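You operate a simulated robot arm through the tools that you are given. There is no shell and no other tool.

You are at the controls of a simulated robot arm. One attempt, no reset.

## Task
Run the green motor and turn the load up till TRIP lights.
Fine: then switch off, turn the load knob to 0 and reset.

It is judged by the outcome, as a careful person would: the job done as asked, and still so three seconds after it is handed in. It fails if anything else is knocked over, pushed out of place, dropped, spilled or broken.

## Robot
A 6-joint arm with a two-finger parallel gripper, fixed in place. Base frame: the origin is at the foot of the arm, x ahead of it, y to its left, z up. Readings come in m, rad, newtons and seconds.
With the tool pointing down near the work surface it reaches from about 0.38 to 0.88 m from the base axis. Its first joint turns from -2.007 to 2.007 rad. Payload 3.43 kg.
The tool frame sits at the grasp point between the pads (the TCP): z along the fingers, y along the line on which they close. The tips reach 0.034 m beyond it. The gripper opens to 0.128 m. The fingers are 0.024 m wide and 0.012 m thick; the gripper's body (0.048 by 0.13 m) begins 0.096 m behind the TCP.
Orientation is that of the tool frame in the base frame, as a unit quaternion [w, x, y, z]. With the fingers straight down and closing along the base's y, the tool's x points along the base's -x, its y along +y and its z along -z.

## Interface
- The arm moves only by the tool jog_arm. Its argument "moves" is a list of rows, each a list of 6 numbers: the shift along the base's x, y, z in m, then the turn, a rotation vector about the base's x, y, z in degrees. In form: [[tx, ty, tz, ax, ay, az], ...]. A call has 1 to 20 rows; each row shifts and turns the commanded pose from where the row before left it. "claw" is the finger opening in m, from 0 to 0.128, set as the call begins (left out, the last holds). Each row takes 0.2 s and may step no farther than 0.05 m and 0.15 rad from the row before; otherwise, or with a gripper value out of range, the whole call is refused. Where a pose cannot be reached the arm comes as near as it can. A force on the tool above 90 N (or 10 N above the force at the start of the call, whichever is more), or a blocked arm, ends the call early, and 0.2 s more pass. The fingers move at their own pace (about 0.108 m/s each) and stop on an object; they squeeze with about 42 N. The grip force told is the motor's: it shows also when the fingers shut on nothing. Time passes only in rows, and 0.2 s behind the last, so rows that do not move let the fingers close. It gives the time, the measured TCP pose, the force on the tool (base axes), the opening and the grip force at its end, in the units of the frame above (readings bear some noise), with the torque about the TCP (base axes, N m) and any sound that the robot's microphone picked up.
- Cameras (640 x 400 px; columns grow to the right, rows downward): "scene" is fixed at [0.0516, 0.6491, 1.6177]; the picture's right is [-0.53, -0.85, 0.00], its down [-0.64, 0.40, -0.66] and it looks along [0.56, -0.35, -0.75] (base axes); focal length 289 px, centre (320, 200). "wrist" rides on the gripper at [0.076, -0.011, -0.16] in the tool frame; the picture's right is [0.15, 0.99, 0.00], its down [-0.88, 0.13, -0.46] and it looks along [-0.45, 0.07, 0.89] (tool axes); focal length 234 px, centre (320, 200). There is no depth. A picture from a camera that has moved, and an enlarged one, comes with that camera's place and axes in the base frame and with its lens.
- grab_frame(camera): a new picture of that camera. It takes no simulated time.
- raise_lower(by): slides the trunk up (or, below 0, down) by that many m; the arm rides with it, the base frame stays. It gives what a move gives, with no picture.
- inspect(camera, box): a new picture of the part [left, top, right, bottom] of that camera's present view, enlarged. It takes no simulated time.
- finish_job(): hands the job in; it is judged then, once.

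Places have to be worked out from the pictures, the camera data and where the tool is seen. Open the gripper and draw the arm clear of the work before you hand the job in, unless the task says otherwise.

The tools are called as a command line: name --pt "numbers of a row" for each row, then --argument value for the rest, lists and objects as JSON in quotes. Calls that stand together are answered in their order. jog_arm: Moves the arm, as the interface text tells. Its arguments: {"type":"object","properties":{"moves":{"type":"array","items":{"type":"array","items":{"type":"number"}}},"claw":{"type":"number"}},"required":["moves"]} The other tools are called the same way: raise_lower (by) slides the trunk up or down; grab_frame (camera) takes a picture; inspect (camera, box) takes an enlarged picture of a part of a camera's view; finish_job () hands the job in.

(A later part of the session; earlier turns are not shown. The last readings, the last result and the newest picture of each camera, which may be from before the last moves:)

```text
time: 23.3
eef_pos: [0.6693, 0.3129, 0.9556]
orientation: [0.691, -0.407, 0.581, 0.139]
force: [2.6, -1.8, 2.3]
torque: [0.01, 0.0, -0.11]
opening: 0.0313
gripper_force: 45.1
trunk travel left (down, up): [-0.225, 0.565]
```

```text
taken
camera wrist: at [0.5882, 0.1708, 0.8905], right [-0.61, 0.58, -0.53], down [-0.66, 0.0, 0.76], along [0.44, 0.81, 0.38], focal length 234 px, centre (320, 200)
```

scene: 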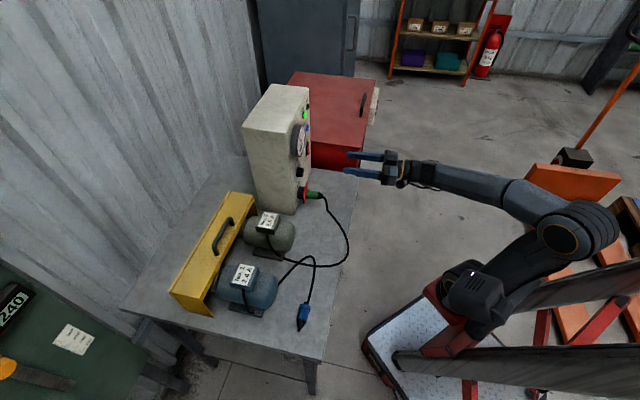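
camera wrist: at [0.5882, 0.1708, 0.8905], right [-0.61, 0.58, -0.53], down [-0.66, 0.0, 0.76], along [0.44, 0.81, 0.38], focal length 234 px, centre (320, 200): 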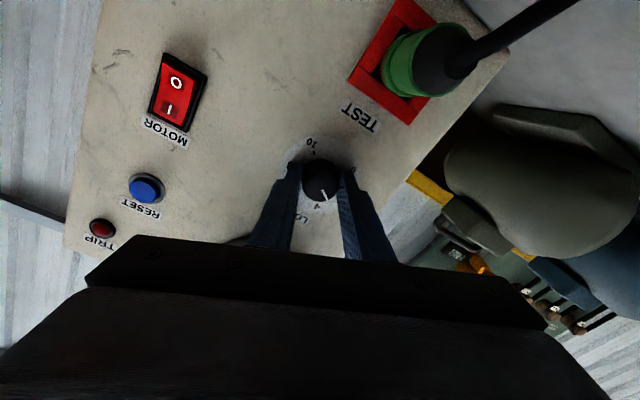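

The knob is gripped (31 mm) with low side force. I turn it clockwise by 16° as a first step and look at the meter.

jog_arm --pt "0 0 0 2.78 2.88 0" --pt "0 0 0 2.78 2.88 0" --pt "0 0 0 2.78 2.88 0" --pt "0 0 0 2.78 2.88 0" --pt "0 0 0 0 0 0"

grab_frame --camera "wrist"

inspect --camera "scene" --box '[270, 80, 350, 180]'

```text
time: 24.5
eef_pos: [0.6691, 0.3135, 0.9543]
orientation: [0.667, -0.322, 0.63, 0.233]
force: [2.4, -27.5, 7.2]
torque: [0.44, -0.37, -0.84]
opening: 0.0308
gripper_force: 45.4
trunk travel left (down, up): [-0.225, 0.565]
```

```text
taken
camera wrist: at [0.5739, 0.1846, 0.8811], right [-0.7, 0.66, -0.28], down [-0.49, -0.16, 0.86], along [0.52, 0.73, 0.44], focal length 234 px, centre (320, 200)
```

wrist: 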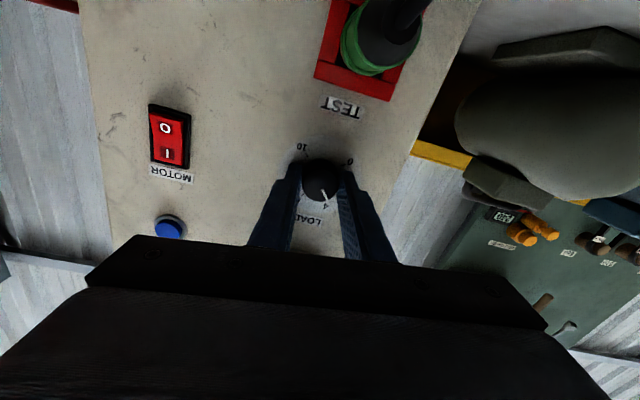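

```text
4.00 times, centred on (310, 130) of scene
camera zoom: at [0.0516, 0.6491, 1.6177], right [-0.53, -0.85, 0.0], down [-0.64, 0.4, -0.66], along [0.56, -0.35, -0.75], focal length 1156 px, centre (360, 480)
```

zoom: 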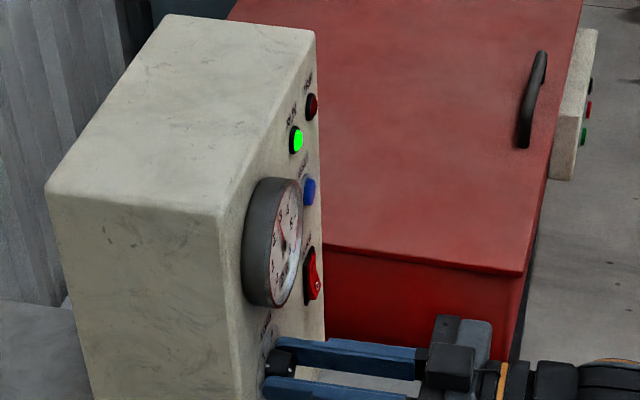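

A side force of ~28 N built up, likely a fingertip rubbing the panel. I release, back off 3 mm and look before regripping.

jog_arm --pt "0 0 0 0 0 0" --pt "0 0 0 0 0 0" --pt "-0.0021 -0.0022 0 0 0 0" --claw 0.05

inspect --camera "wrist" --box '[260, 120, 380, 220]'

```text
time: 25.3
eef_pos: [0.6678, 0.3123, 0.9531]
orientation: [0.666, -0.322, 0.631, 0.233]
force: [-0.6, 0.1, -0.2]
torque: [0.0, -0.01, -0.04]
opening: 0.0498
gripper_force: 0.0
trunk travel left (down, up): [-0.225, 0.565]
```

```text
4.00 times, centred on (320, 170) of wrist
camera zoom: at [0.5731, 0.1832, 0.88], right [-0.7, 0.66, -0.28], down [-0.49, -0.16, 0.86], along [0.52, 0.73, 0.43], focal length 937 px, centre (320, 320)
```

zoom: 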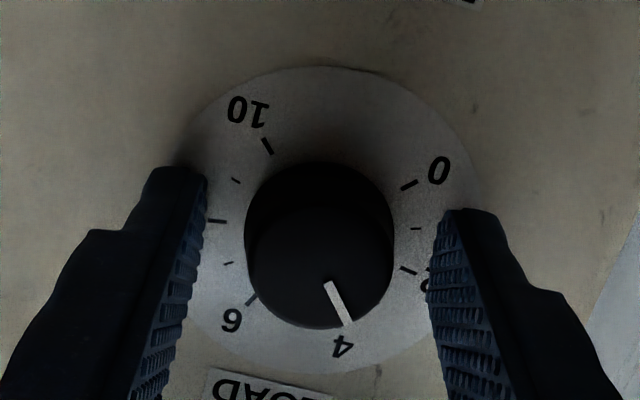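

Turning works: the pointer moved with the grip to about 3.4. With the tips ~3 mm off the panel I regrip and turn another 16°.

jog_arm --pt "0 0 0 0 0 0" --pt "0 0 0 0 0 0" --pt "0 0 0 2.78 2.88 0" --pt "0 0 0 2.78 2.88 0" --pt "0 0 0 2.78 2.88 0" --pt "0 0 0 2.78 2.88 0" --pt "0 0 0 0 0 0" --claw 0

grab_frame --camera "wrist"

inspect --camera "scene" --box '[270, 80, 350, 180]'

```text
time: 26.9
eef_pos: [0.6678, 0.3134, 0.9544]
orientation: [0.627, -0.23, 0.669, 0.325]
force: [18.9, 1.1, -1.0]
torque: [0.09, -0.05, -0.51]
opening: 0.0309
gripper_force: 45.4
trunk travel left (down, up): [-0.225, 0.565]
```

```text
taken
camera wrist: at [0.5579, 0.198, 0.8768], right [-0.73, 0.69, 0.0], down [-0.31, -0.33, 0.89], along [0.61, 0.65, 0.45], focal length 234 px, centre (320, 200)
```

wrist: 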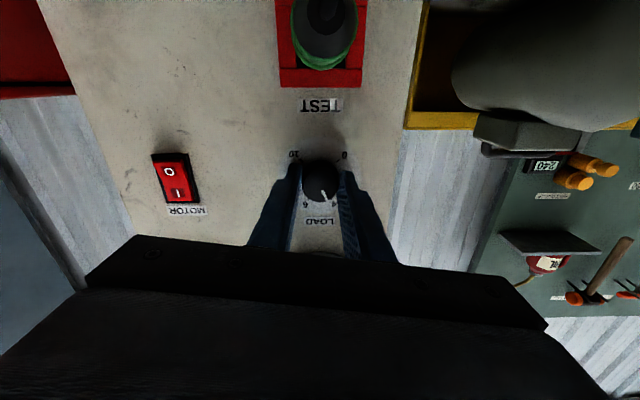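

```text
4.00 times, centred on (310, 130) of scene
camera zoom: at [0.0516, 0.6491, 1.6177], right [-0.53, -0.85, 0.0], down [-0.64, 0.4, -0.66], along [0.56, -0.35, -0.75], focal length 1156 px, centre (360, 480)
```

zoom: 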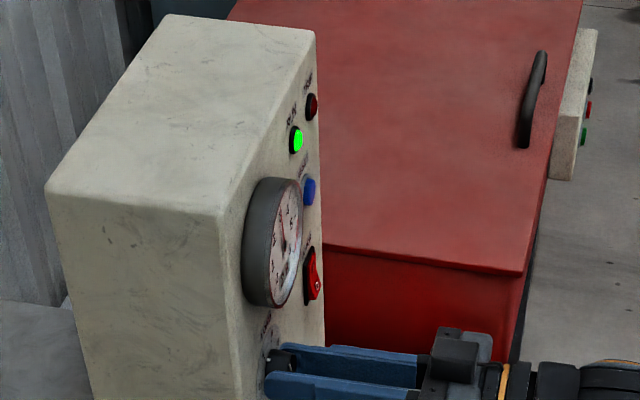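

Meter is climbing, TRIP still dark; forces are moderate (~19 N). I nudge 1.5 mm to the right to relieve side force and turn another 24°.

jog_arm --pt "0.0011 -0.001 0 2.78 2.88 0" --pt "0 0 0 2.78 2.88 0" --pt "0 0 0 2.78 2.88 0" --pt "0 0 0 2.78 2.88 0" --pt "0 0 0 2.78 2.88 0" --pt "0 0 0 2.78 2.88 0" --pt "0 0 0 0 0 0"

inspect --camera "wrist" --box '[260, 120, 380, 220]'

inspect --camera "scene" --box '[285, 90, 335, 150]'

```text
time: 28.5
eef_pos: [0.6676, 0.3141, 0.9543]
orientation: [0.546, -0.089, 0.701, 0.45]
force: [7.5, 1.0, -6.0]
torque: [-0.1, 0.12, -0.29]
opening: 0.031
gripper_force: 44.9
trunk travel left (down, up): [-0.225, 0.565]
```

```text
4.00 times, centred on (320, 170) of wrist
camera zoom: at [0.5351, 0.2199, 0.8828], right [-0.66, 0.63, 0.4], down [-0.05, -0.58, 0.81], along [0.75, 0.52, 0.42], focal length 937 px, centre (320, 320)
```

zoom: 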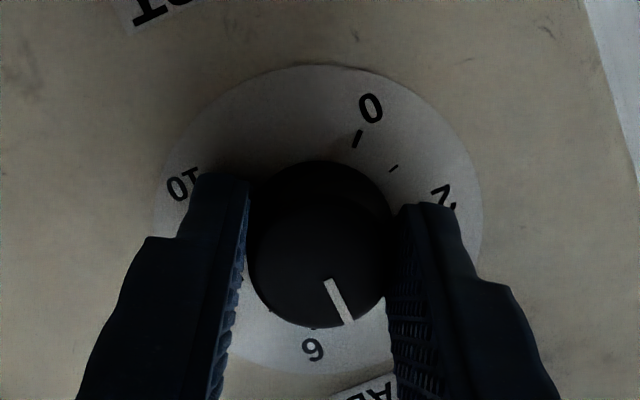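

```text
6.67 times, centred on (310, 120) of scene
camera zoom: at [0.0516, 0.6491, 1.6177], right [-0.53, -0.85, 0.0], down [-0.64, 0.4, -0.66], along [0.56, -0.35, -0.75], focal length 1927 px, centre (387, 733)
```

zoom: 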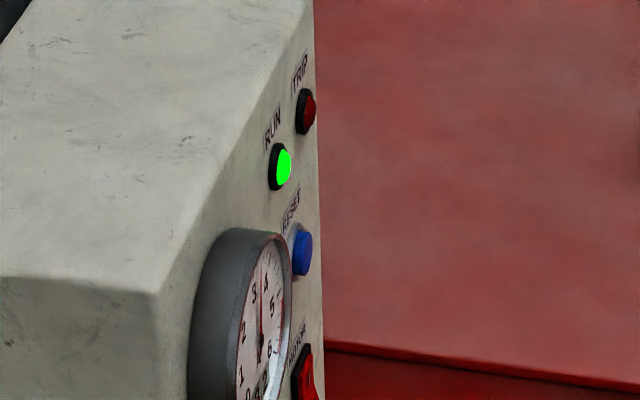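

Knob at about 5.1, meter near 3.6 A, TRIP still dark. I keep turning up in small steps.

jog_arm --pt "0.0003 -0.0003 0 2.78 2.88 0" --pt "0 0 0 2.78 2.88 0" --pt "0 0 0 2.78 2.88 0" --pt "0 0 0 0 0 0"

inspect --camera "scene" --box '[285, 90, 335, 150]'

```text
time: 29.5
eef_pos: [0.6669, 0.3127, 0.9546]
orientation: [0.498, -0.015, 0.705, 0.504]
force: [-4.8, 3.6, -6.5]
torque: [-0.18, 0.15, 0.39]
opening: 0.0308
gripper_force: 44.6
trunk travel left (down, up): [-0.225, 0.565]
```

```text
6.67 times, centred on (310, 120) of scene
camera zoom: at [0.0516, 0.6491, 1.6177], right [-0.53, -0.85, 0.0], down [-0.64, 0.4, -0.66], along [0.56, -0.35, -0.75], focal length 1927 px, centre (387, 733)
```

zoom: 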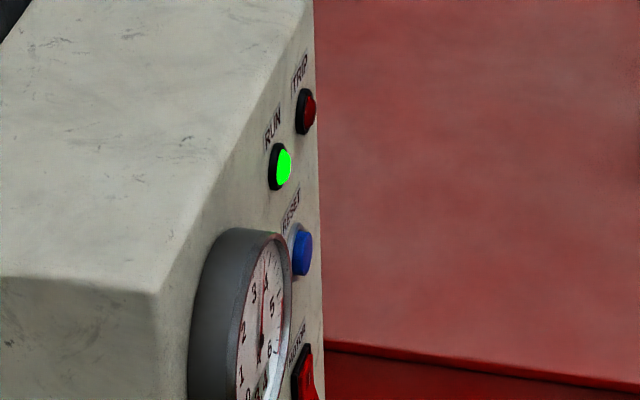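

Needle near 3.8, still no trip. Another 12°.

jog_arm --pt "0 0 0 2.78 2.88 0" --pt "0 0 0 2.78 2.88 0" --pt "0 0 0 2.78 2.88 0" --pt "0 0 0 0 0 0"

inspect --camera "scene" --box '[285, 90, 335, 150]'

grab_frame --camera "wrist"

```text
time: 30.5
eef_pos: [0.6683, 0.3135, 0.9536]
orientation: [0.443, 0.059, 0.703, 0.554]
force: [-19.0, 4.9, -8.8]
torque: [-0.22, 0.19, 0.53]
opening: 0.0311
gripper_force: 45.5
trunk travel left (down, up): [-0.225, 0.565]
```

```text
6.67 times, centred on (310, 120) of scene
camera zoom: at [0.0516, 0.6491, 1.6177], right [-0.53, -0.85, 0.0], down [-0.64, 0.4, -0.66], along [0.56, -0.35, -0.75], focal length 1927 px, centre (387, 733)
```

zoom: 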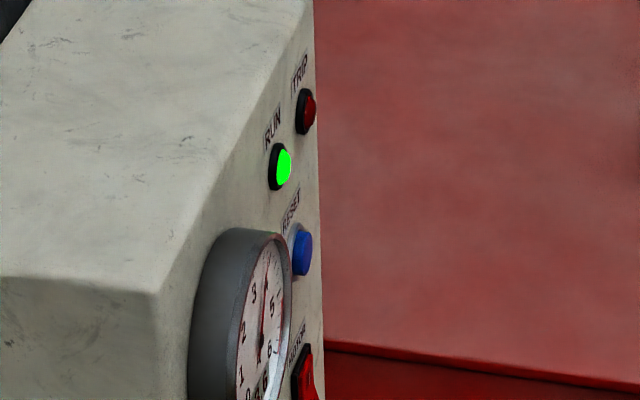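

```text
taken
camera wrist: at [0.5162, 0.238, 0.901], right [-0.49, 0.46, 0.74], down [0.16, -0.79, 0.6], along [0.86, 0.41, 0.31], focal length 234 px, centre (320, 200)
```

wrist: 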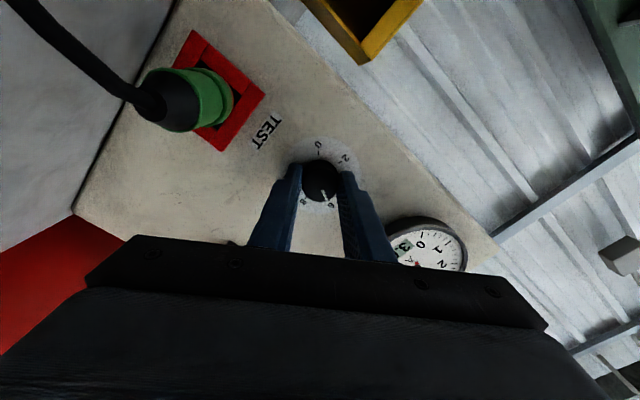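

Needle ~4.0, knob ~6. I relax the side force with a 1 mm nudge and turn another 12°.

jog_arm --pt "-0.0009 0.0008 -0.0006 2.78 2.88 0" --pt "0 0 0 2.78 2.88 0" --pt "0 0 0 2.78 2.88 0" --pt "0 0 0 0 0 0"

inspect --camera "scene" --box '[285, 90, 335, 150]'

inspect --camera "wrist" --box '[270, 120, 480, 280]'

```text
time: 31.5
eef_pos: [0.6673, 0.3135, 0.9547]
orientation: [0.383, 0.134, 0.691, 0.598]
force: [4.3, 7.9, -1.8]
torque: [-0.08, 0.05, -0.09]
opening: 0.0313
gripper_force: 44.8
trunk travel left (down, up): [-0.225, 0.565]
```

```text
6.67 times, centred on (310, 120) of scene
camera zoom: at [0.0516, 0.6491, 1.6177], right [-0.53, -0.85, 0.0], down [-0.64, 0.4, -0.66], along [0.56, -0.35, -0.75], focal length 1927 px, centre (387, 733)
```

zoom: 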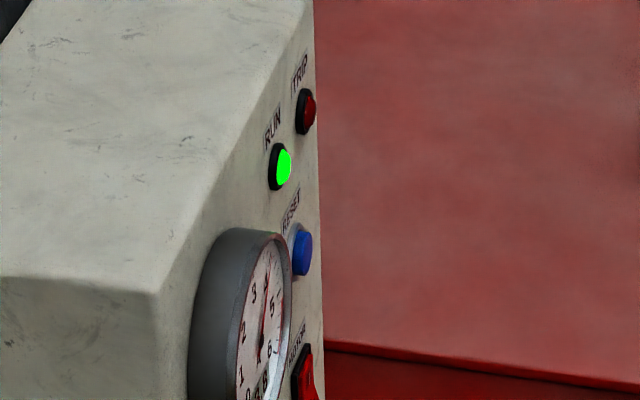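

```text
2.50 times, centred on (375, 200) of wrist
camera zoom: at [0.5088, 0.2454, 0.9138], right [-0.37, 0.34, 0.86], down [0.24, -0.86, 0.44], along [0.9, 0.37, 0.24], focal length 585 px, centre (182, 200)
```

zoom: 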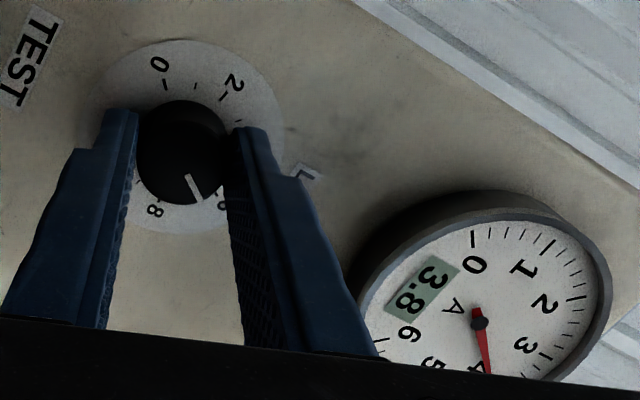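

The display reads 3.8 A with the pointer past 6; RUN lit, TRIP dark. I turn another 12°.

jog_arm --pt "0 0 0 2.78 2.88 0" --pt "0 0 0 2.78 2.88 0" --pt "0 0 0 2.78 2.88 0" --pt "0 0 0 0 0 0"

inspect --camera "scene" --box '[285, 90, 335, 150]'

inspect --camera "wrist" --box '[270, 120, 480, 280]'

```text
time: 32.5
eef_pos: [0.6671, 0.3136, 0.954]
orientation: [0.32, 0.206, 0.672, 0.635]
force: [8.7, 6.3, 4.2]
torque: [0.11, -0.1, -0.19]
opening: 0.0309
gripper_force: 45.3
trunk travel left (down, up): [-0.225, 0.565]
```

```text
6.67 times, centred on (310, 120) of scene
camera zoom: at [0.0516, 0.6491, 1.6177], right [-0.53, -0.85, 0.0], down [-0.64, 0.4, -0.66], along [0.56, -0.35, -0.75], focal length 1927 px, centre (387, 733)
```

zoom: 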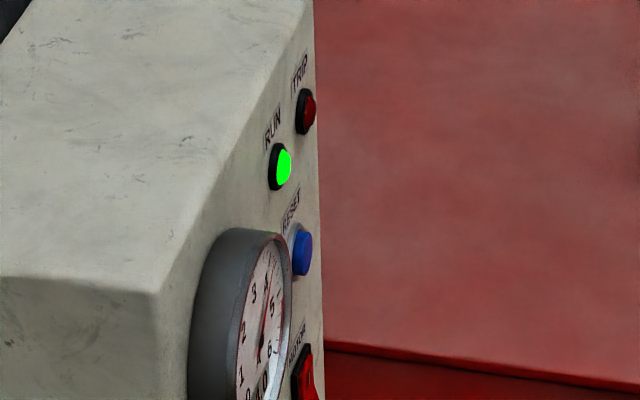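

```text
2.50 times, centred on (375, 200) of wrist
camera zoom: at [0.5039, 0.2501, 0.9284], right [-0.23, 0.21, 0.95], down [0.29, -0.92, 0.27], along [0.93, 0.34, 0.15], focal length 585 px, centre (182, 200)
```

zoom: 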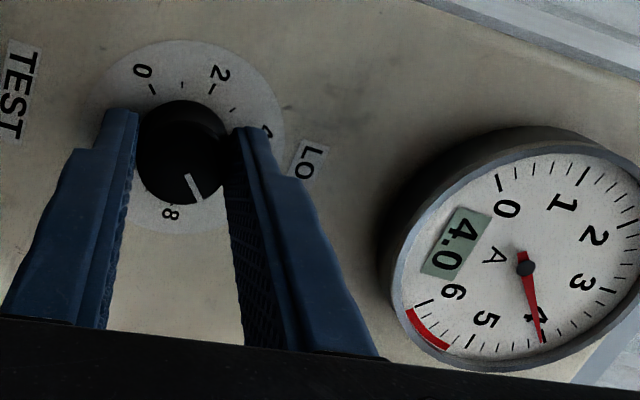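

4.0 A now and forces are low. Another 12°.

jog_arm --pt "0 0 0 2.78 2.88 0" --pt "0 0 0 2.78 2.88 0" --pt "0 0 0 2.78 2.88 0" --pt "0 0 0 0 0 0"

inspect --camera "scene" --box '[285, 90, 335, 150]'

inspect --camera "wrist" --box '[270, 120, 480, 280]'

```text
time: 33.5
eef_pos: [0.6665, 0.3141, 0.9547]
orientation: [0.252, 0.277, 0.647, 0.664]
force: [5.5, 2.4, 8.9]
torque: [0.31, -0.28, 0.36]
opening: 0.0311
gripper_force: 45.0
trunk travel left (down, up): [-0.225, 0.565]
```

```text
6.67 times, centred on (310, 120) of scene
camera zoom: at [0.0516, 0.6491, 1.6177], right [-0.53, -0.85, 0.0], down [-0.64, 0.4, -0.66], along [0.56, -0.35, -0.75], focal length 1927 px, centre (387, 733)
```

zoom: 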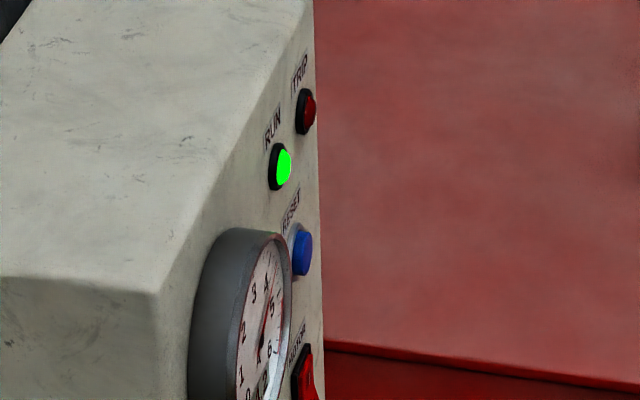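

```text
2.50 times, centred on (375, 200) of wrist
camera zoom: at [0.5012, 0.2526, 0.9442], right [-0.08, 0.07, 0.99], down [0.32, -0.94, 0.09], along [0.94, 0.33, 0.06], focal length 585 px, centre (182, 200)
```

zoom: 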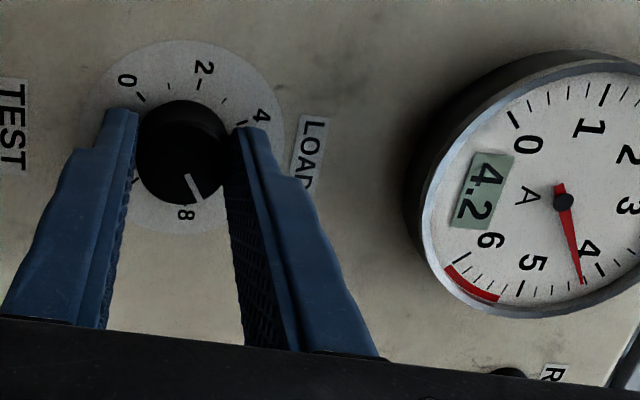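

4.2 A, still no trip. Another 12°.

jog_arm --pt "0 0 0 2.78 2.88 0" --pt "0 0 0 2.78 2.88 0" --pt "0 0 0 2.78 2.88 0" --pt "0 0 0 0 0 0"

inspect --camera "scene" --box '[285, 90, 335, 150]'

grab_frame --camera "wrist"

```text
time: 34.5
eef_pos: [0.6664, 0.313, 0.9537]
orientation: [0.182, 0.342, 0.614, 0.688]
force: [15.4, 9.5, 17.9]
torque: [0.34, -0.35, -0.43]
opening: 0.031
gripper_force: 45.2
trunk travel left (down, up): [-0.225, 0.565]
```

```text
6.67 times, centred on (310, 120) of scene
camera zoom: at [0.0516, 0.6491, 1.6177], right [-0.53, -0.85, 0.0], down [-0.64, 0.4, -0.66], along [0.56, -0.35, -0.75], focal length 1927 px, centre (387, 733)
```

zoom: 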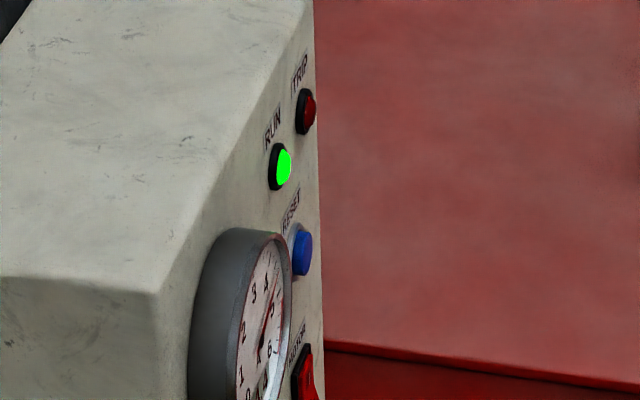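

```text
taken
camera wrist: at [0.5009, 0.2528, 0.9602], right [0.07, -0.08, 0.99], down [0.32, -0.94, -0.1], along [0.94, 0.33, -0.04], focal length 234 px, centre (320, 200)
```

wrist: 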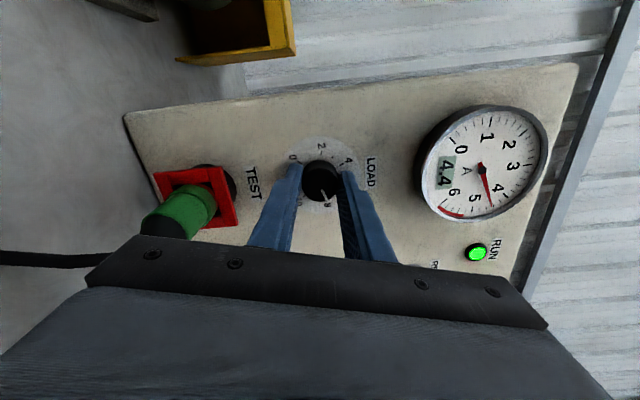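

4.4 A. A force of ~18 N up and forward acts at the knob, so I ease the commanded position that way; first I check clearance of the hand to the plug in the scene view.

inspect --camera "scene" --box '[270, 130, 370, 220]'

inspect --camera "wrist" --box '[100, 130, 400, 300]'

```text
4.44 times, centred on (320, 175) of scene
camera zoom: at [0.0516, 0.6491, 1.6177], right [-0.53, -0.85, 0.0], down [-0.64, 0.4, -0.66], along [0.56, -0.35, -0.75], focal length 1285 px, centre (320, 311)
```

zoom: 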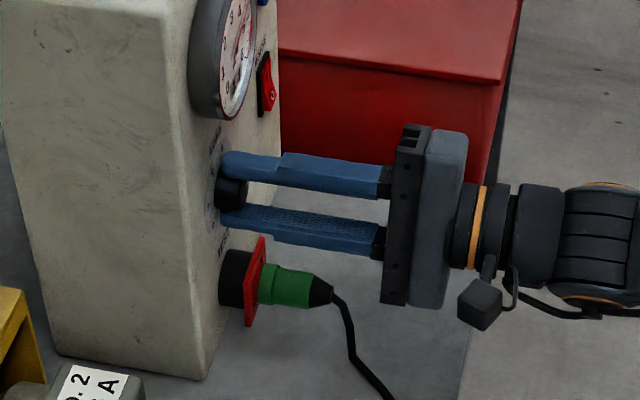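

```text
2.13 times, centred on (250, 215) of wrist
camera zoom: at [0.5009, 0.2528, 0.9602], right [0.07, -0.08, 0.99], down [0.32, -0.94, -0.1], along [0.94, 0.33, -0.04], focal length 500 px, centre (469, 168)
```

zoom: 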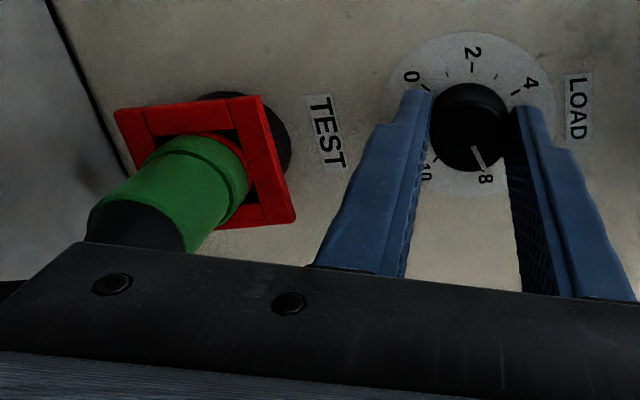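

Clear of the plug and cable. I ease up/forward by a millimetre and turn another 12°.

jog_arm --pt "0.0006 0.0005 0.001 2.78 2.88 0" --pt "0 0 0 2.78 2.88 0" --pt "0 0 0 2.78 2.88 0" --pt "0 0 0 0 0 0"

inspect --camera "scene" --box '[285, 90, 335, 150]'

grab_frame --camera "wrist"

```text
time: 35.5
eef_pos: [0.6668, 0.3132, 0.955]
orientation: [0.11, 0.406, 0.575, 0.702]
force: [-2.3, -3.5, 11.9]
torque: [0.54, -0.54, 0.53]
opening: 0.0309
gripper_force: 44.5
trunk travel left (down, up): [-0.225, 0.565]
```

```text
6.67 times, centred on (310, 120) of scene
camera zoom: at [0.0516, 0.6491, 1.6177], right [-0.53, -0.85, 0.0], down [-0.64, 0.4, -0.66], along [0.56, -0.35, -0.75], focal length 1927 px, centre (387, 733)
```

zoom: 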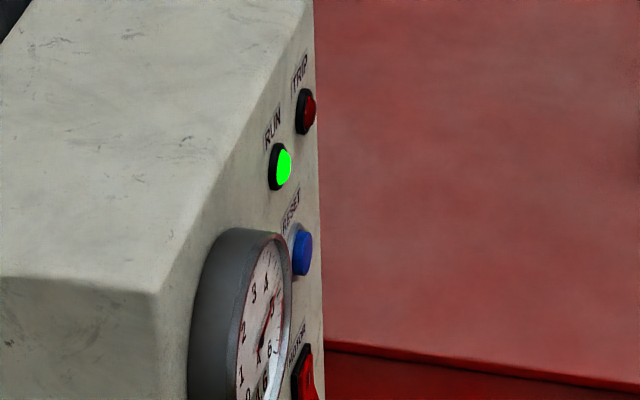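

```text
taken
camera wrist: at [0.503, 0.2507, 0.9764], right [0.21, -0.22, 0.95], down [0.29, -0.92, -0.28], along [0.93, 0.34, -0.13], focal length 234 px, centre (320, 200)
```

wrist: 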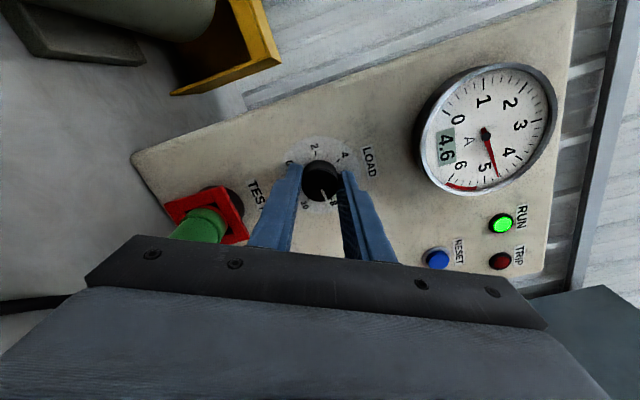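

4.6 A, with RUN and TRIP now both in the wrist view. Another 12°.

jog_arm --pt "0 0 0.0005 2.78 2.88 0" --pt "0 0 0 2.78 2.88 0" --pt "0 0 0 2.78 2.88 0" --pt "0 0 0 0 0 0"

grab_frame --camera "wrist"

```text
time: 36.5
eef_pos: [0.6658, 0.3145, 0.9551]
orientation: [0.036, 0.465, 0.529, 0.709]
force: [-14.0, -10.4, 6.9]
torque: [0.41, -0.43, 0.43]
opening: 0.0312
gripper_force: 44.9
trunk travel left (down, up): [-0.225, 0.565]
```

```text
taken
camera wrist: at [0.5075, 0.2464, 0.9916], right [0.35, -0.35, 0.87], down [0.24, -0.86, -0.45], along [0.91, 0.36, -0.22], focal length 234 px, centre (320, 200)
```

wrist: 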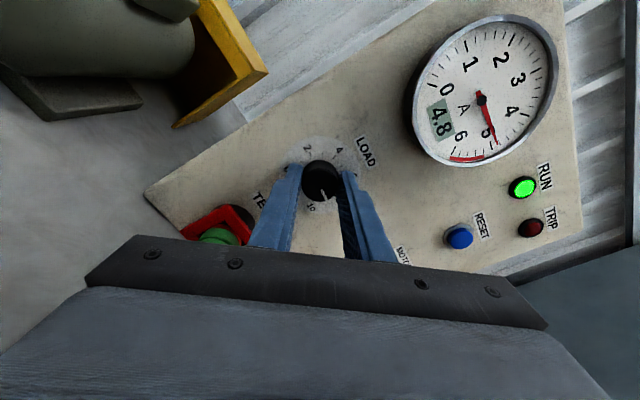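

4.8 A, still running. I ease back slightly and turn another 8°.

jog_arm --pt "-0.0005 -0.0005 0 2.78 2.88 0" --pt "0 0 0 2.78 2.88 0" --pt "0 0 0 0 0 0"

grab_frame --camera "wrist"

```text
time: 37.3
eef_pos: [0.6668, 0.3145, 0.9558]
orientation: [-0.012, 0.501, 0.495, 0.71]
force: [-9.8, -6.7, 7.5]
torque: [0.45, -0.42, 0.42]
opening: 0.0308
gripper_force: 44.9
trunk travel left (down, up): [-0.225, 0.565]
```

```text
taken
camera wrist: at [0.5117, 0.2422, 1.0005], right [0.43, -0.43, 0.79], down [0.19, -0.81, -0.55], along [0.88, 0.39, -0.27], focal length 234 px, centre (320, 200)
```

wrist: 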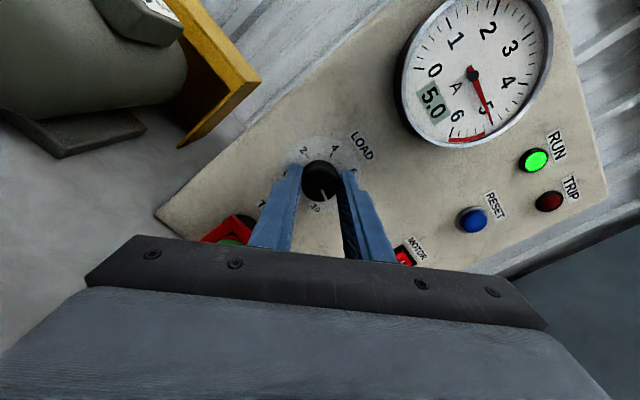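

5.0 A. Another 8°.

jog_arm --pt "-0.0003 -0.0003 0.0003 2.78 2.88 0" --pt "0 0 0 2.78 2.88 0" --pt "0 0 0 0 0 0"

grab_frame --camera "wrist"

```text
time: 38.1
eef_pos: [0.6671, 0.3138, 0.9552]
orientation: [-0.062, 0.534, 0.46, 0.707]
force: [-0.7, 2.6, 8.8]
torque: [0.38, -0.38, 0.41]
opening: 0.0308
gripper_force: 45.1
trunk travel left (down, up): [-0.225, 0.565]
```

```text
taken
camera wrist: at [0.5169, 0.2372, 1.0088], right [0.51, -0.51, 0.7], down [0.13, -0.76, -0.64], along [0.85, 0.42, -0.32], focal length 234 px, centre (320, 200)
```

wrist: 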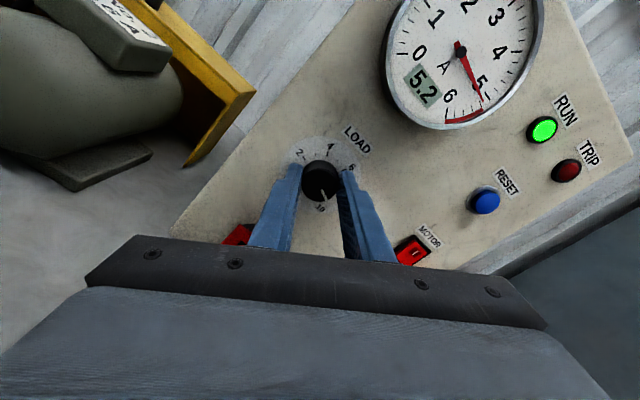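

5.2 A. I check the pointer and then go on another 8°.

inspect --camera "wrist" --box '[270, 130, 380, 230]'

jog_arm --pt "0 0 0.0003 2.78 2.88 0" --pt "0 0 0 2.78 2.88 0" --pt "0 0 0 0 0 0"

grab_frame --camera "wrist"

```text
4.00 times, centred on (325, 180) of wrist
camera zoom: at [0.5169, 0.2372, 1.0088], right [0.51, -0.51, 0.7], down [0.13, -0.76, -0.64], along [0.85, 0.42, -0.32], focal length 937 px, centre (300, 280)
```

zoom: 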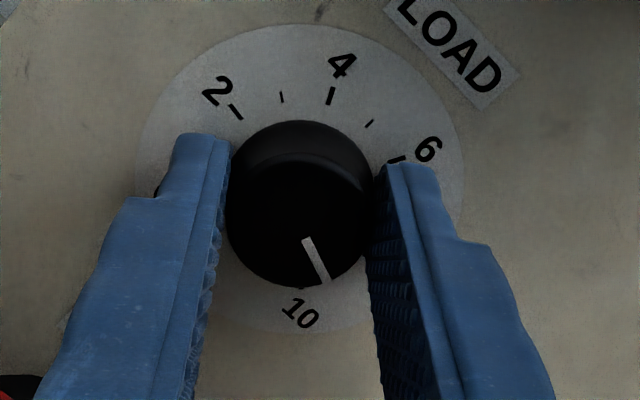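

```text
time: 38.9
eef_pos: [0.6668, 0.3136, 0.9568]
orientation: [-0.11, 0.566, 0.421, 0.701]
force: [6.8, 7.2, 6.7]
torque: [0.44, -0.4, 0.32]
opening: 0.0311
gripper_force: 45.1
trunk travel left (down, up): [-0.225, 0.565]
```

```text
taken
camera wrist: at [0.5227, 0.2317, 1.0161], right [0.57, -0.57, 0.59], down [0.06, -0.69, -0.72], along [0.82, 0.45, -0.36], focal length 234 px, centre (320, 200)
```

wrist: 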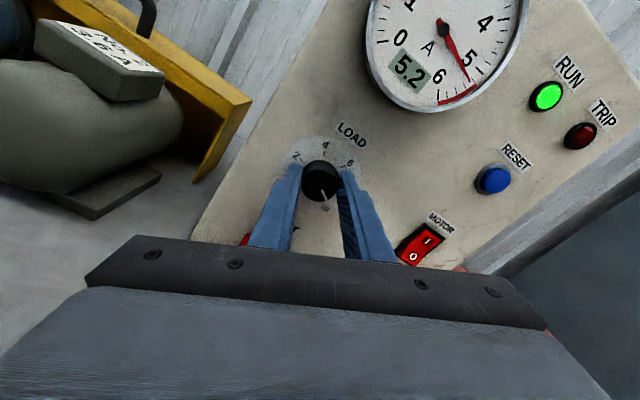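

The display still reads 5.2. I wait a moment and look at the pointer.

jog_arm --pt "0 0 0 0 0 0" --pt "0 0 0 0 0 0" --pt "0 0 0 0 0 0"

grab_frame --camera "wrist"

inspect --camera "wrist" --box '[270, 130, 380, 230]'

```text
time: 39.7
eef_pos: [0.6671, 0.3138, 0.9561]
orientation: [-0.11, 0.566, 0.421, 0.701]
force: [8.5, 11.0, 7.9]
torque: [-0.02, -0.03, -0.1]
opening: 0.0309
gripper_force: 44.8
trunk travel left (down, up): [-0.225, 0.565]
```

```text
taken
camera wrist: at [0.5226, 0.2317, 1.0161], right [0.57, -0.57, 0.59], down [0.06, -0.69, -0.72], along [0.82, 0.45, -0.36], focal length 234 px, centre (320, 200)
```

wrist: 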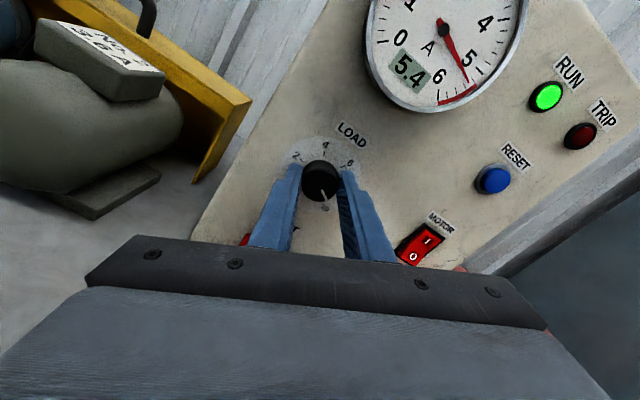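

```text
4.00 times, centred on (325, 180) of wrist
camera zoom: at [0.5226, 0.2317, 1.0161], right [0.57, -0.57, 0.59], down [0.06, -0.69, -0.72], along [0.82, 0.45, -0.36], focal length 937 px, centre (300, 280)
```

zoom: 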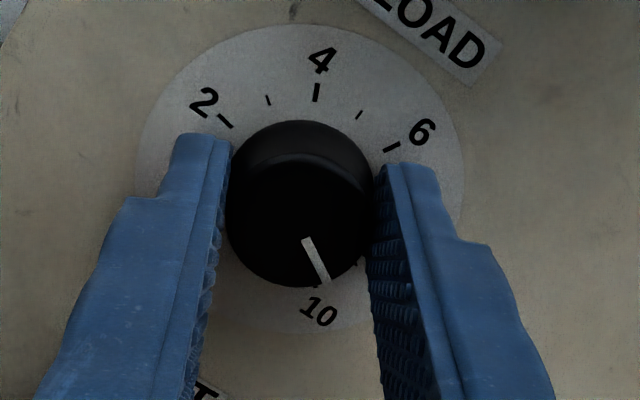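

5.4 A at about 9.7. I continue gently up to the end of the scale.

jog_arm --pt "0.0002 0.0003 0.0003 2.08 2.16 0" --pt "0 0 0 2.08 2.16 0" --pt "0 0 0 0 0 0" --pt "0 0 0 0 0 0"

grab_frame --camera "wrist"

inspect --camera "wrist" --box '[270, 130, 380, 230]'

```text
time: 40.7
eef_pos: [0.6673, 0.3143, 0.9565]
orientation: [-0.146, 0.588, 0.39, 0.694]
force: [5.2, 4.7, 6.8]
torque: [0.32, -0.31, 0.04]
opening: 0.031
gripper_force: 45.0
trunk travel left (down, up): [-0.225, 0.565]
```

```text
taken
camera wrist: at [0.5274, 0.227, 1.0207], right [0.62, -0.61, 0.5], down [0.0, -0.64, -0.77], along [0.79, 0.48, -0.39], focal length 234 px, centre (320, 200)
```

wrist: 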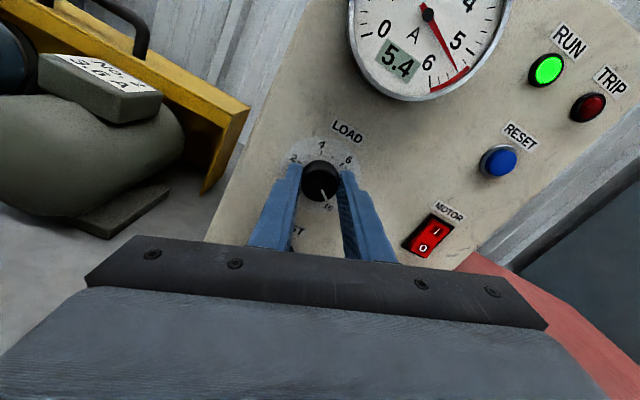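

```text
4.00 times, centred on (325, 180) of wrist
camera zoom: at [0.5274, 0.227, 1.0207], right [0.62, -0.61, 0.5], down [0.0, -0.64, -0.77], along [0.79, 0.48, -0.39], focal length 937 px, centre (300, 280)
```

zoom: 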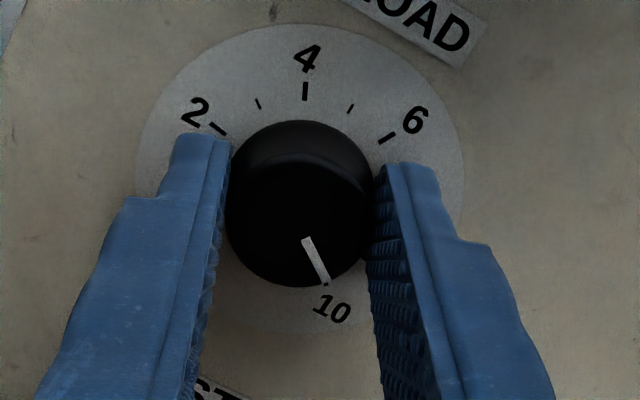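

The pointer direction works out at about 9.5, still below 10; no trip yet. I turn on 6° more.

jog_arm --pt "0.0001 0.0002 0.0003 2.08 2.16 0" --pt "0 0 0 2.08 2.16 0" --pt "0 0 0 0 0 0" --pt "0 0 0 0 0 0"

grab_frame --camera "wrist"

```text
time: 41.7
eef_pos: [0.6674, 0.3136, 0.9551]
orientation: [-0.182, 0.608, 0.359, 0.684]
force: [-7.2, -4.1, -1.1]
torque: [-0.07, 0.08, 0.09]
opening: 0.0309
gripper_force: 45.3
trunk travel left (down, up): [-0.225, 0.565]
```

```text
taken
camera wrist: at [0.5326, 0.2222, 1.0248], right [0.65, -0.64, 0.41], down [-0.06, -0.58, -0.81], along [0.76, 0.51, -0.41], focal length 234 px, centre (320, 200)
```

wrist: 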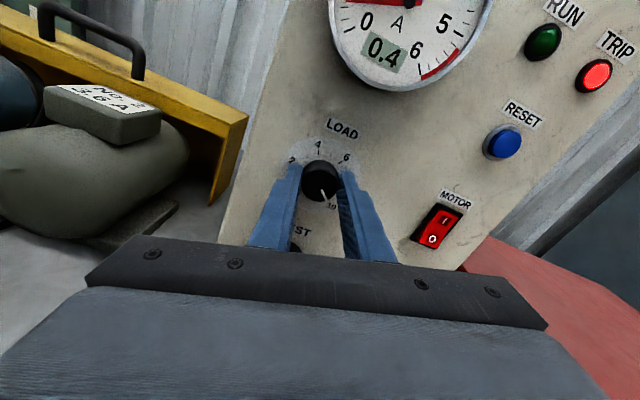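

TRIP is lit, RUN is out and the current has dropped. Now I release the knob and back off a little before going to the switch.

jog_arm --pt "0 0 0 0 0 0" --pt "0 0 0 0 0 0" --pt "-0.0104 -0.0108 0 0 0 0" --pt "-0.0104 -0.0108 0 0 0 0" --pt "-0.0104 -0.0108 0 0 0 0" --claw 0.06

grab_frame --camera "wrist"

inspect --camera "wrist" --box '[260, 100, 380, 200]'

```text
time: 42.9
eef_pos: [0.6364, 0.2802, 0.9558]
orientation: [-0.183, 0.608, 0.359, 0.684]
force: [0.8, -0.2, 1.2]
torque: [-0.06, -0.02, 0.01]
opening: 0.0602
gripper_force: 0.2
trunk travel left (down, up): [-0.225, 0.565]
```

```text
taken
camera wrist: at [0.5014, 0.1896, 1.024], right [0.65, -0.64, 0.41], down [-0.06, -0.58, -0.81], along [0.76, 0.51, -0.41], focal length 234 px, centre (320, 200)
```

wrist: 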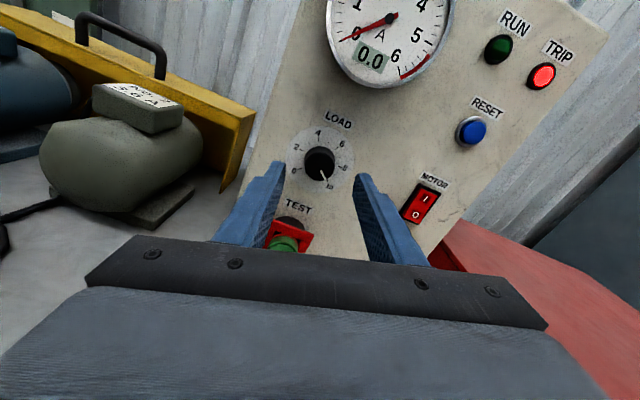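

```text
4.00 times, centred on (320, 150) of wrist
camera zoom: at [0.5014, 0.1896, 1.024], right [0.65, -0.64, 0.41], down [-0.06, -0.58, -0.81], along [0.76, 0.51, -0.41], focal length 937 px, centre (320, 400)
```

zoom: 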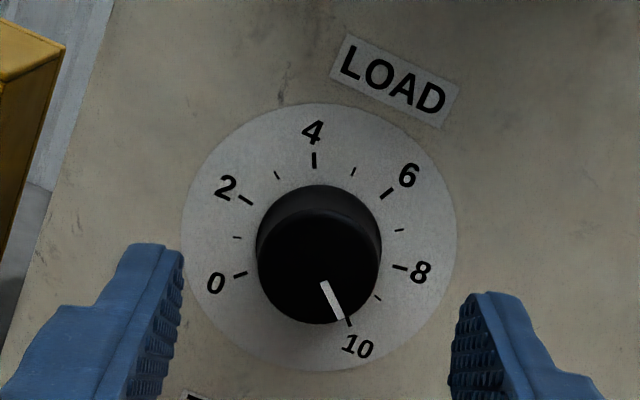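

The pointer stands at about 9.7, TRIP lit, reading 0.0. Next I close the fingers, square up the roll, and shift over in front of the switch's lower (O) half with a slight upward pitch.

jog_arm --pt "0.03 -0.029 -0.0035 3.62 3.74 0" --pt "0.03 -0.029 -0.0035 3.62 3.74 0" --pt "0.03 -0.029 -0.0035 3.62 3.74 0" --pt "0 0 0 4.3 -4.2 0" --pt "0 0 0 4.3 -4.2 0" --pt "0 0 0 0 0 0" --claw 0

grab_frame --camera "wrist"

inspect --camera "wrist" --box '[260, 100, 380, 200]'

```text
time: 44.3
eef_pos: [0.7273, 0.1943, 0.9451]
orientation: [-0.3, 0.579, 0.243, 0.718]
force: [-0.3, 0.2, 0.2]
torque: [-0.01, -0.02, 0.01]
opening: 0.0001
gripper_force: 33.1
trunk travel left (down, up): [-0.225, 0.565]
```

```text
taken
camera wrist: at [0.5981, 0.0799, 0.9855], right [0.68, -0.72, 0.14], down [-0.09, -0.28, -0.96], along [0.72, 0.64, -0.25], focal length 234 px, centre (320, 200)
```

wrist: 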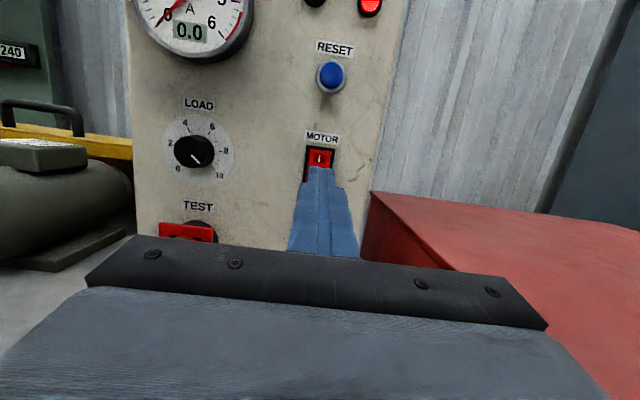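

```text
4.00 times, centred on (320, 150) of wrist
camera zoom: at [0.5981, 0.0799, 0.9855], right [0.68, -0.72, 0.14], down [-0.09, -0.28, -0.96], along [0.72, 0.64, -0.25], focal length 937 px, centre (320, 400)
```

zoom: 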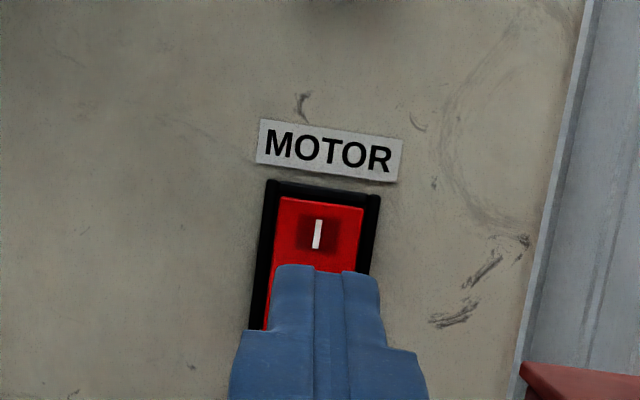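

Pitch and height look right, the axis is about 2 mm right of the switch's centre. I correct and advance to contact on the O end.

jog_arm --pt "-0.0014 0.0014 0 0 0 0" --pt "0.0087 0.009 0 0 0 0" --pt "0.0087 0.009 0 0 0 0" --pt "0.0049 0.005 0 0 0 0" --pt "0.0035 0.0036 0 0 0 0"

inspect --camera "wrist" --box '[260, 100, 380, 200]'

inspect --camera "scene" --box '[270, 80, 350, 180]'

```text
time: 45.5
eef_pos: [0.7496, 0.2213, 0.9457]
orientation: [-0.3, 0.579, 0.243, 0.718]
force: [-10.2, -6.3, -2.7]
torque: [-0.07, 0.04, 0.06]
opening: 0.0001
gripper_force: 33.6
trunk travel left (down, up): [-0.225, 0.565]
```

```text
4.00 times, centred on (320, 150) of wrist
camera zoom: at [0.6208, 0.1084, 0.9858], right [0.68, -0.72, 0.14], down [-0.09, -0.28, -0.96], along [0.72, 0.64, -0.25], focal length 937 px, centre (320, 400)
```

zoom: 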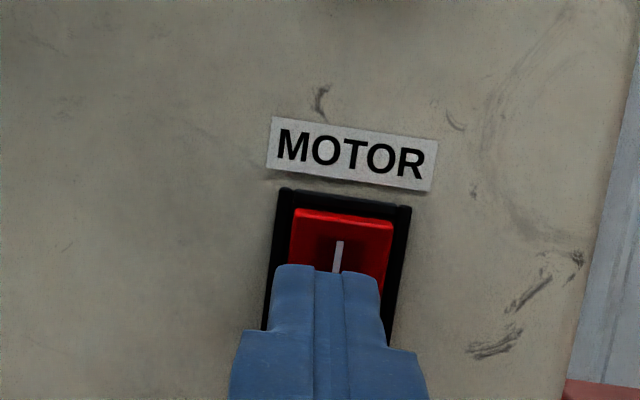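

```text
4.00 times, centred on (310, 130) of scene
camera zoom: at [0.0516, 0.6491, 1.6177], right [-0.53, -0.85, 0.0], down [-0.64, 0.4, -0.66], along [0.56, -0.35, -0.75], focal length 1156 px, centre (360, 480)
```

zoom: 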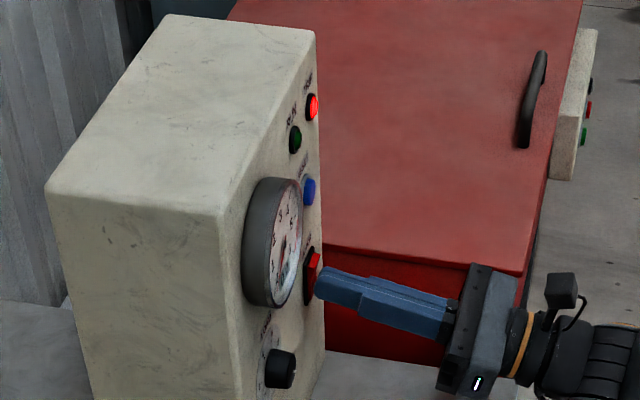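

The I end now stands proud. I press 1.5 mm more to be sure, then back off and check.

jog_arm --pt "0.001 0.0011 0 0 0 0" --pt "0 0 0 0 0 0" --pt "-0.0104 -0.0108 0 0 0 0" --pt "-0.0139 -0.0144 0 0 0 0" --pt "0 0 0 -4.3 4.2 0" --pt "0 0 0 -4.3 4.2 0"

grab_frame --camera "wrist"

inspect --camera "wrist" --box '[260, 90, 380, 190]'

inspect --camera "scene" --box '[285, 90, 345, 160]'

```text
time: 46.9
eef_pos: [0.7272, 0.1991, 0.9459]
orientation: [-0.273, 0.652, 0.273, 0.653]
force: [-0.5, 0.6, 0.5]
torque: [0.02, 0.01, 0.04]
opening: 0.0
gripper_force: 33.1
trunk travel left (down, up): [-0.225, 0.565]
```

```text
taken
camera wrist: at [0.6066, 0.0936, 1.0209], right [0.7, -0.69, 0.15], down [-0.23, -0.42, -0.88], along [0.67, 0.59, -0.45], focal length 234 px, centre (320, 200)
```

wrist: 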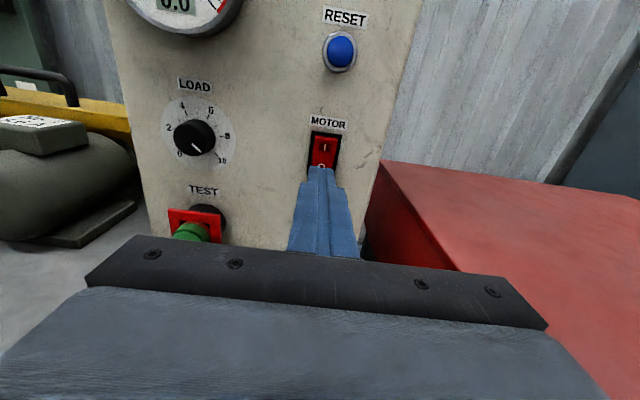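

```text
4.00 times, centred on (320, 140) of wrist
camera zoom: at [0.6066, 0.0936, 1.0209], right [0.7, -0.69, 0.15], down [-0.23, -0.42, -0.88], along [0.67, 0.59, -0.45], focal length 937 px, centre (320, 440)
```

zoom: 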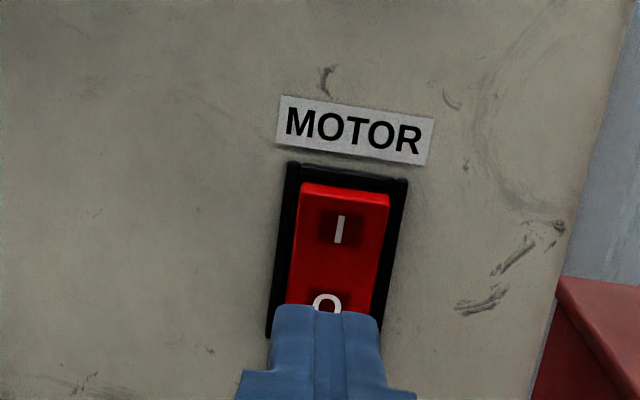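

```text
5.71 times, centred on (315, 125) of scene
camera zoom: at [0.0516, 0.6491, 1.6177], right [-0.53, -0.85, 0.0], down [-0.64, 0.4, -0.66], along [0.56, -0.35, -0.75], focal length 1652 px, centre (349, 629)
```

zoom: 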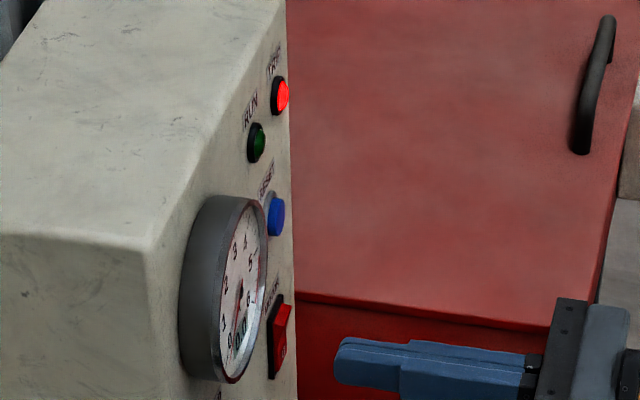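

The switch is off (I end proud), TRIP still lit. Now back to the LOAD knob: open to 60 mm and move onto its axis at the same standoff.

jog_arm --pt "-0.029 0.028 0.003 0 0 0.3" --pt "-0.029 0.028 0.003 0 0 0.3" --pt "-0.029 0.028 0.003 0 0 0.3" --pt "0 0 0 0 0 0" --claw 0.06

grab_frame --camera "wrist"

inspect --camera "wrist" --box '[260, 100, 380, 200]'

```text
time: 47.9
eef_pos: [0.6411, 0.283, 0.9566]
orientation: [-0.278, 0.648, 0.279, 0.651]
force: [-0.3, 0.3, -0.1]
torque: [-0.01, 0.02, -0.04]
opening: 0.0601
gripper_force: 0.1
trunk travel left (down, up): [-0.225, 0.565]
```

```text
taken
camera wrist: at [0.5215, 0.1761, 1.0304], right [0.72, -0.68, 0.15], down [-0.22, -0.42, -0.88], along [0.66, 0.6, -0.45], focal length 234 px, centre (320, 200)
```

wrist: 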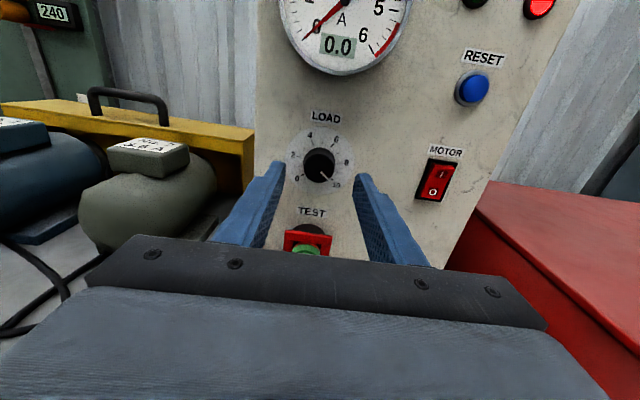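

```text
4.00 times, centred on (320, 150) of wrist
camera zoom: at [0.5215, 0.1761, 1.0304], right [0.72, -0.68, 0.15], down [-0.22, -0.42, -0.88], along [0.66, 0.6, -0.45], focal length 937 px, centre (320, 400)
```

zoom: 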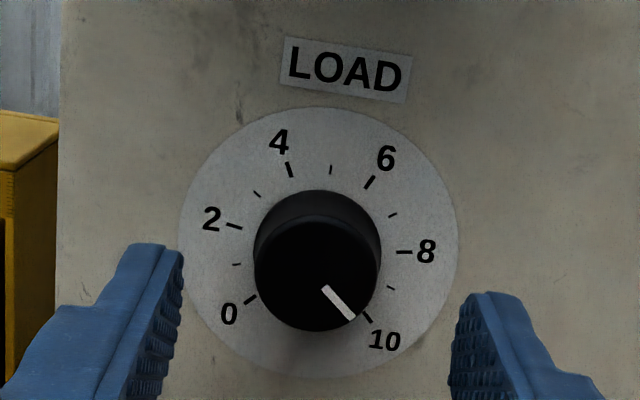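

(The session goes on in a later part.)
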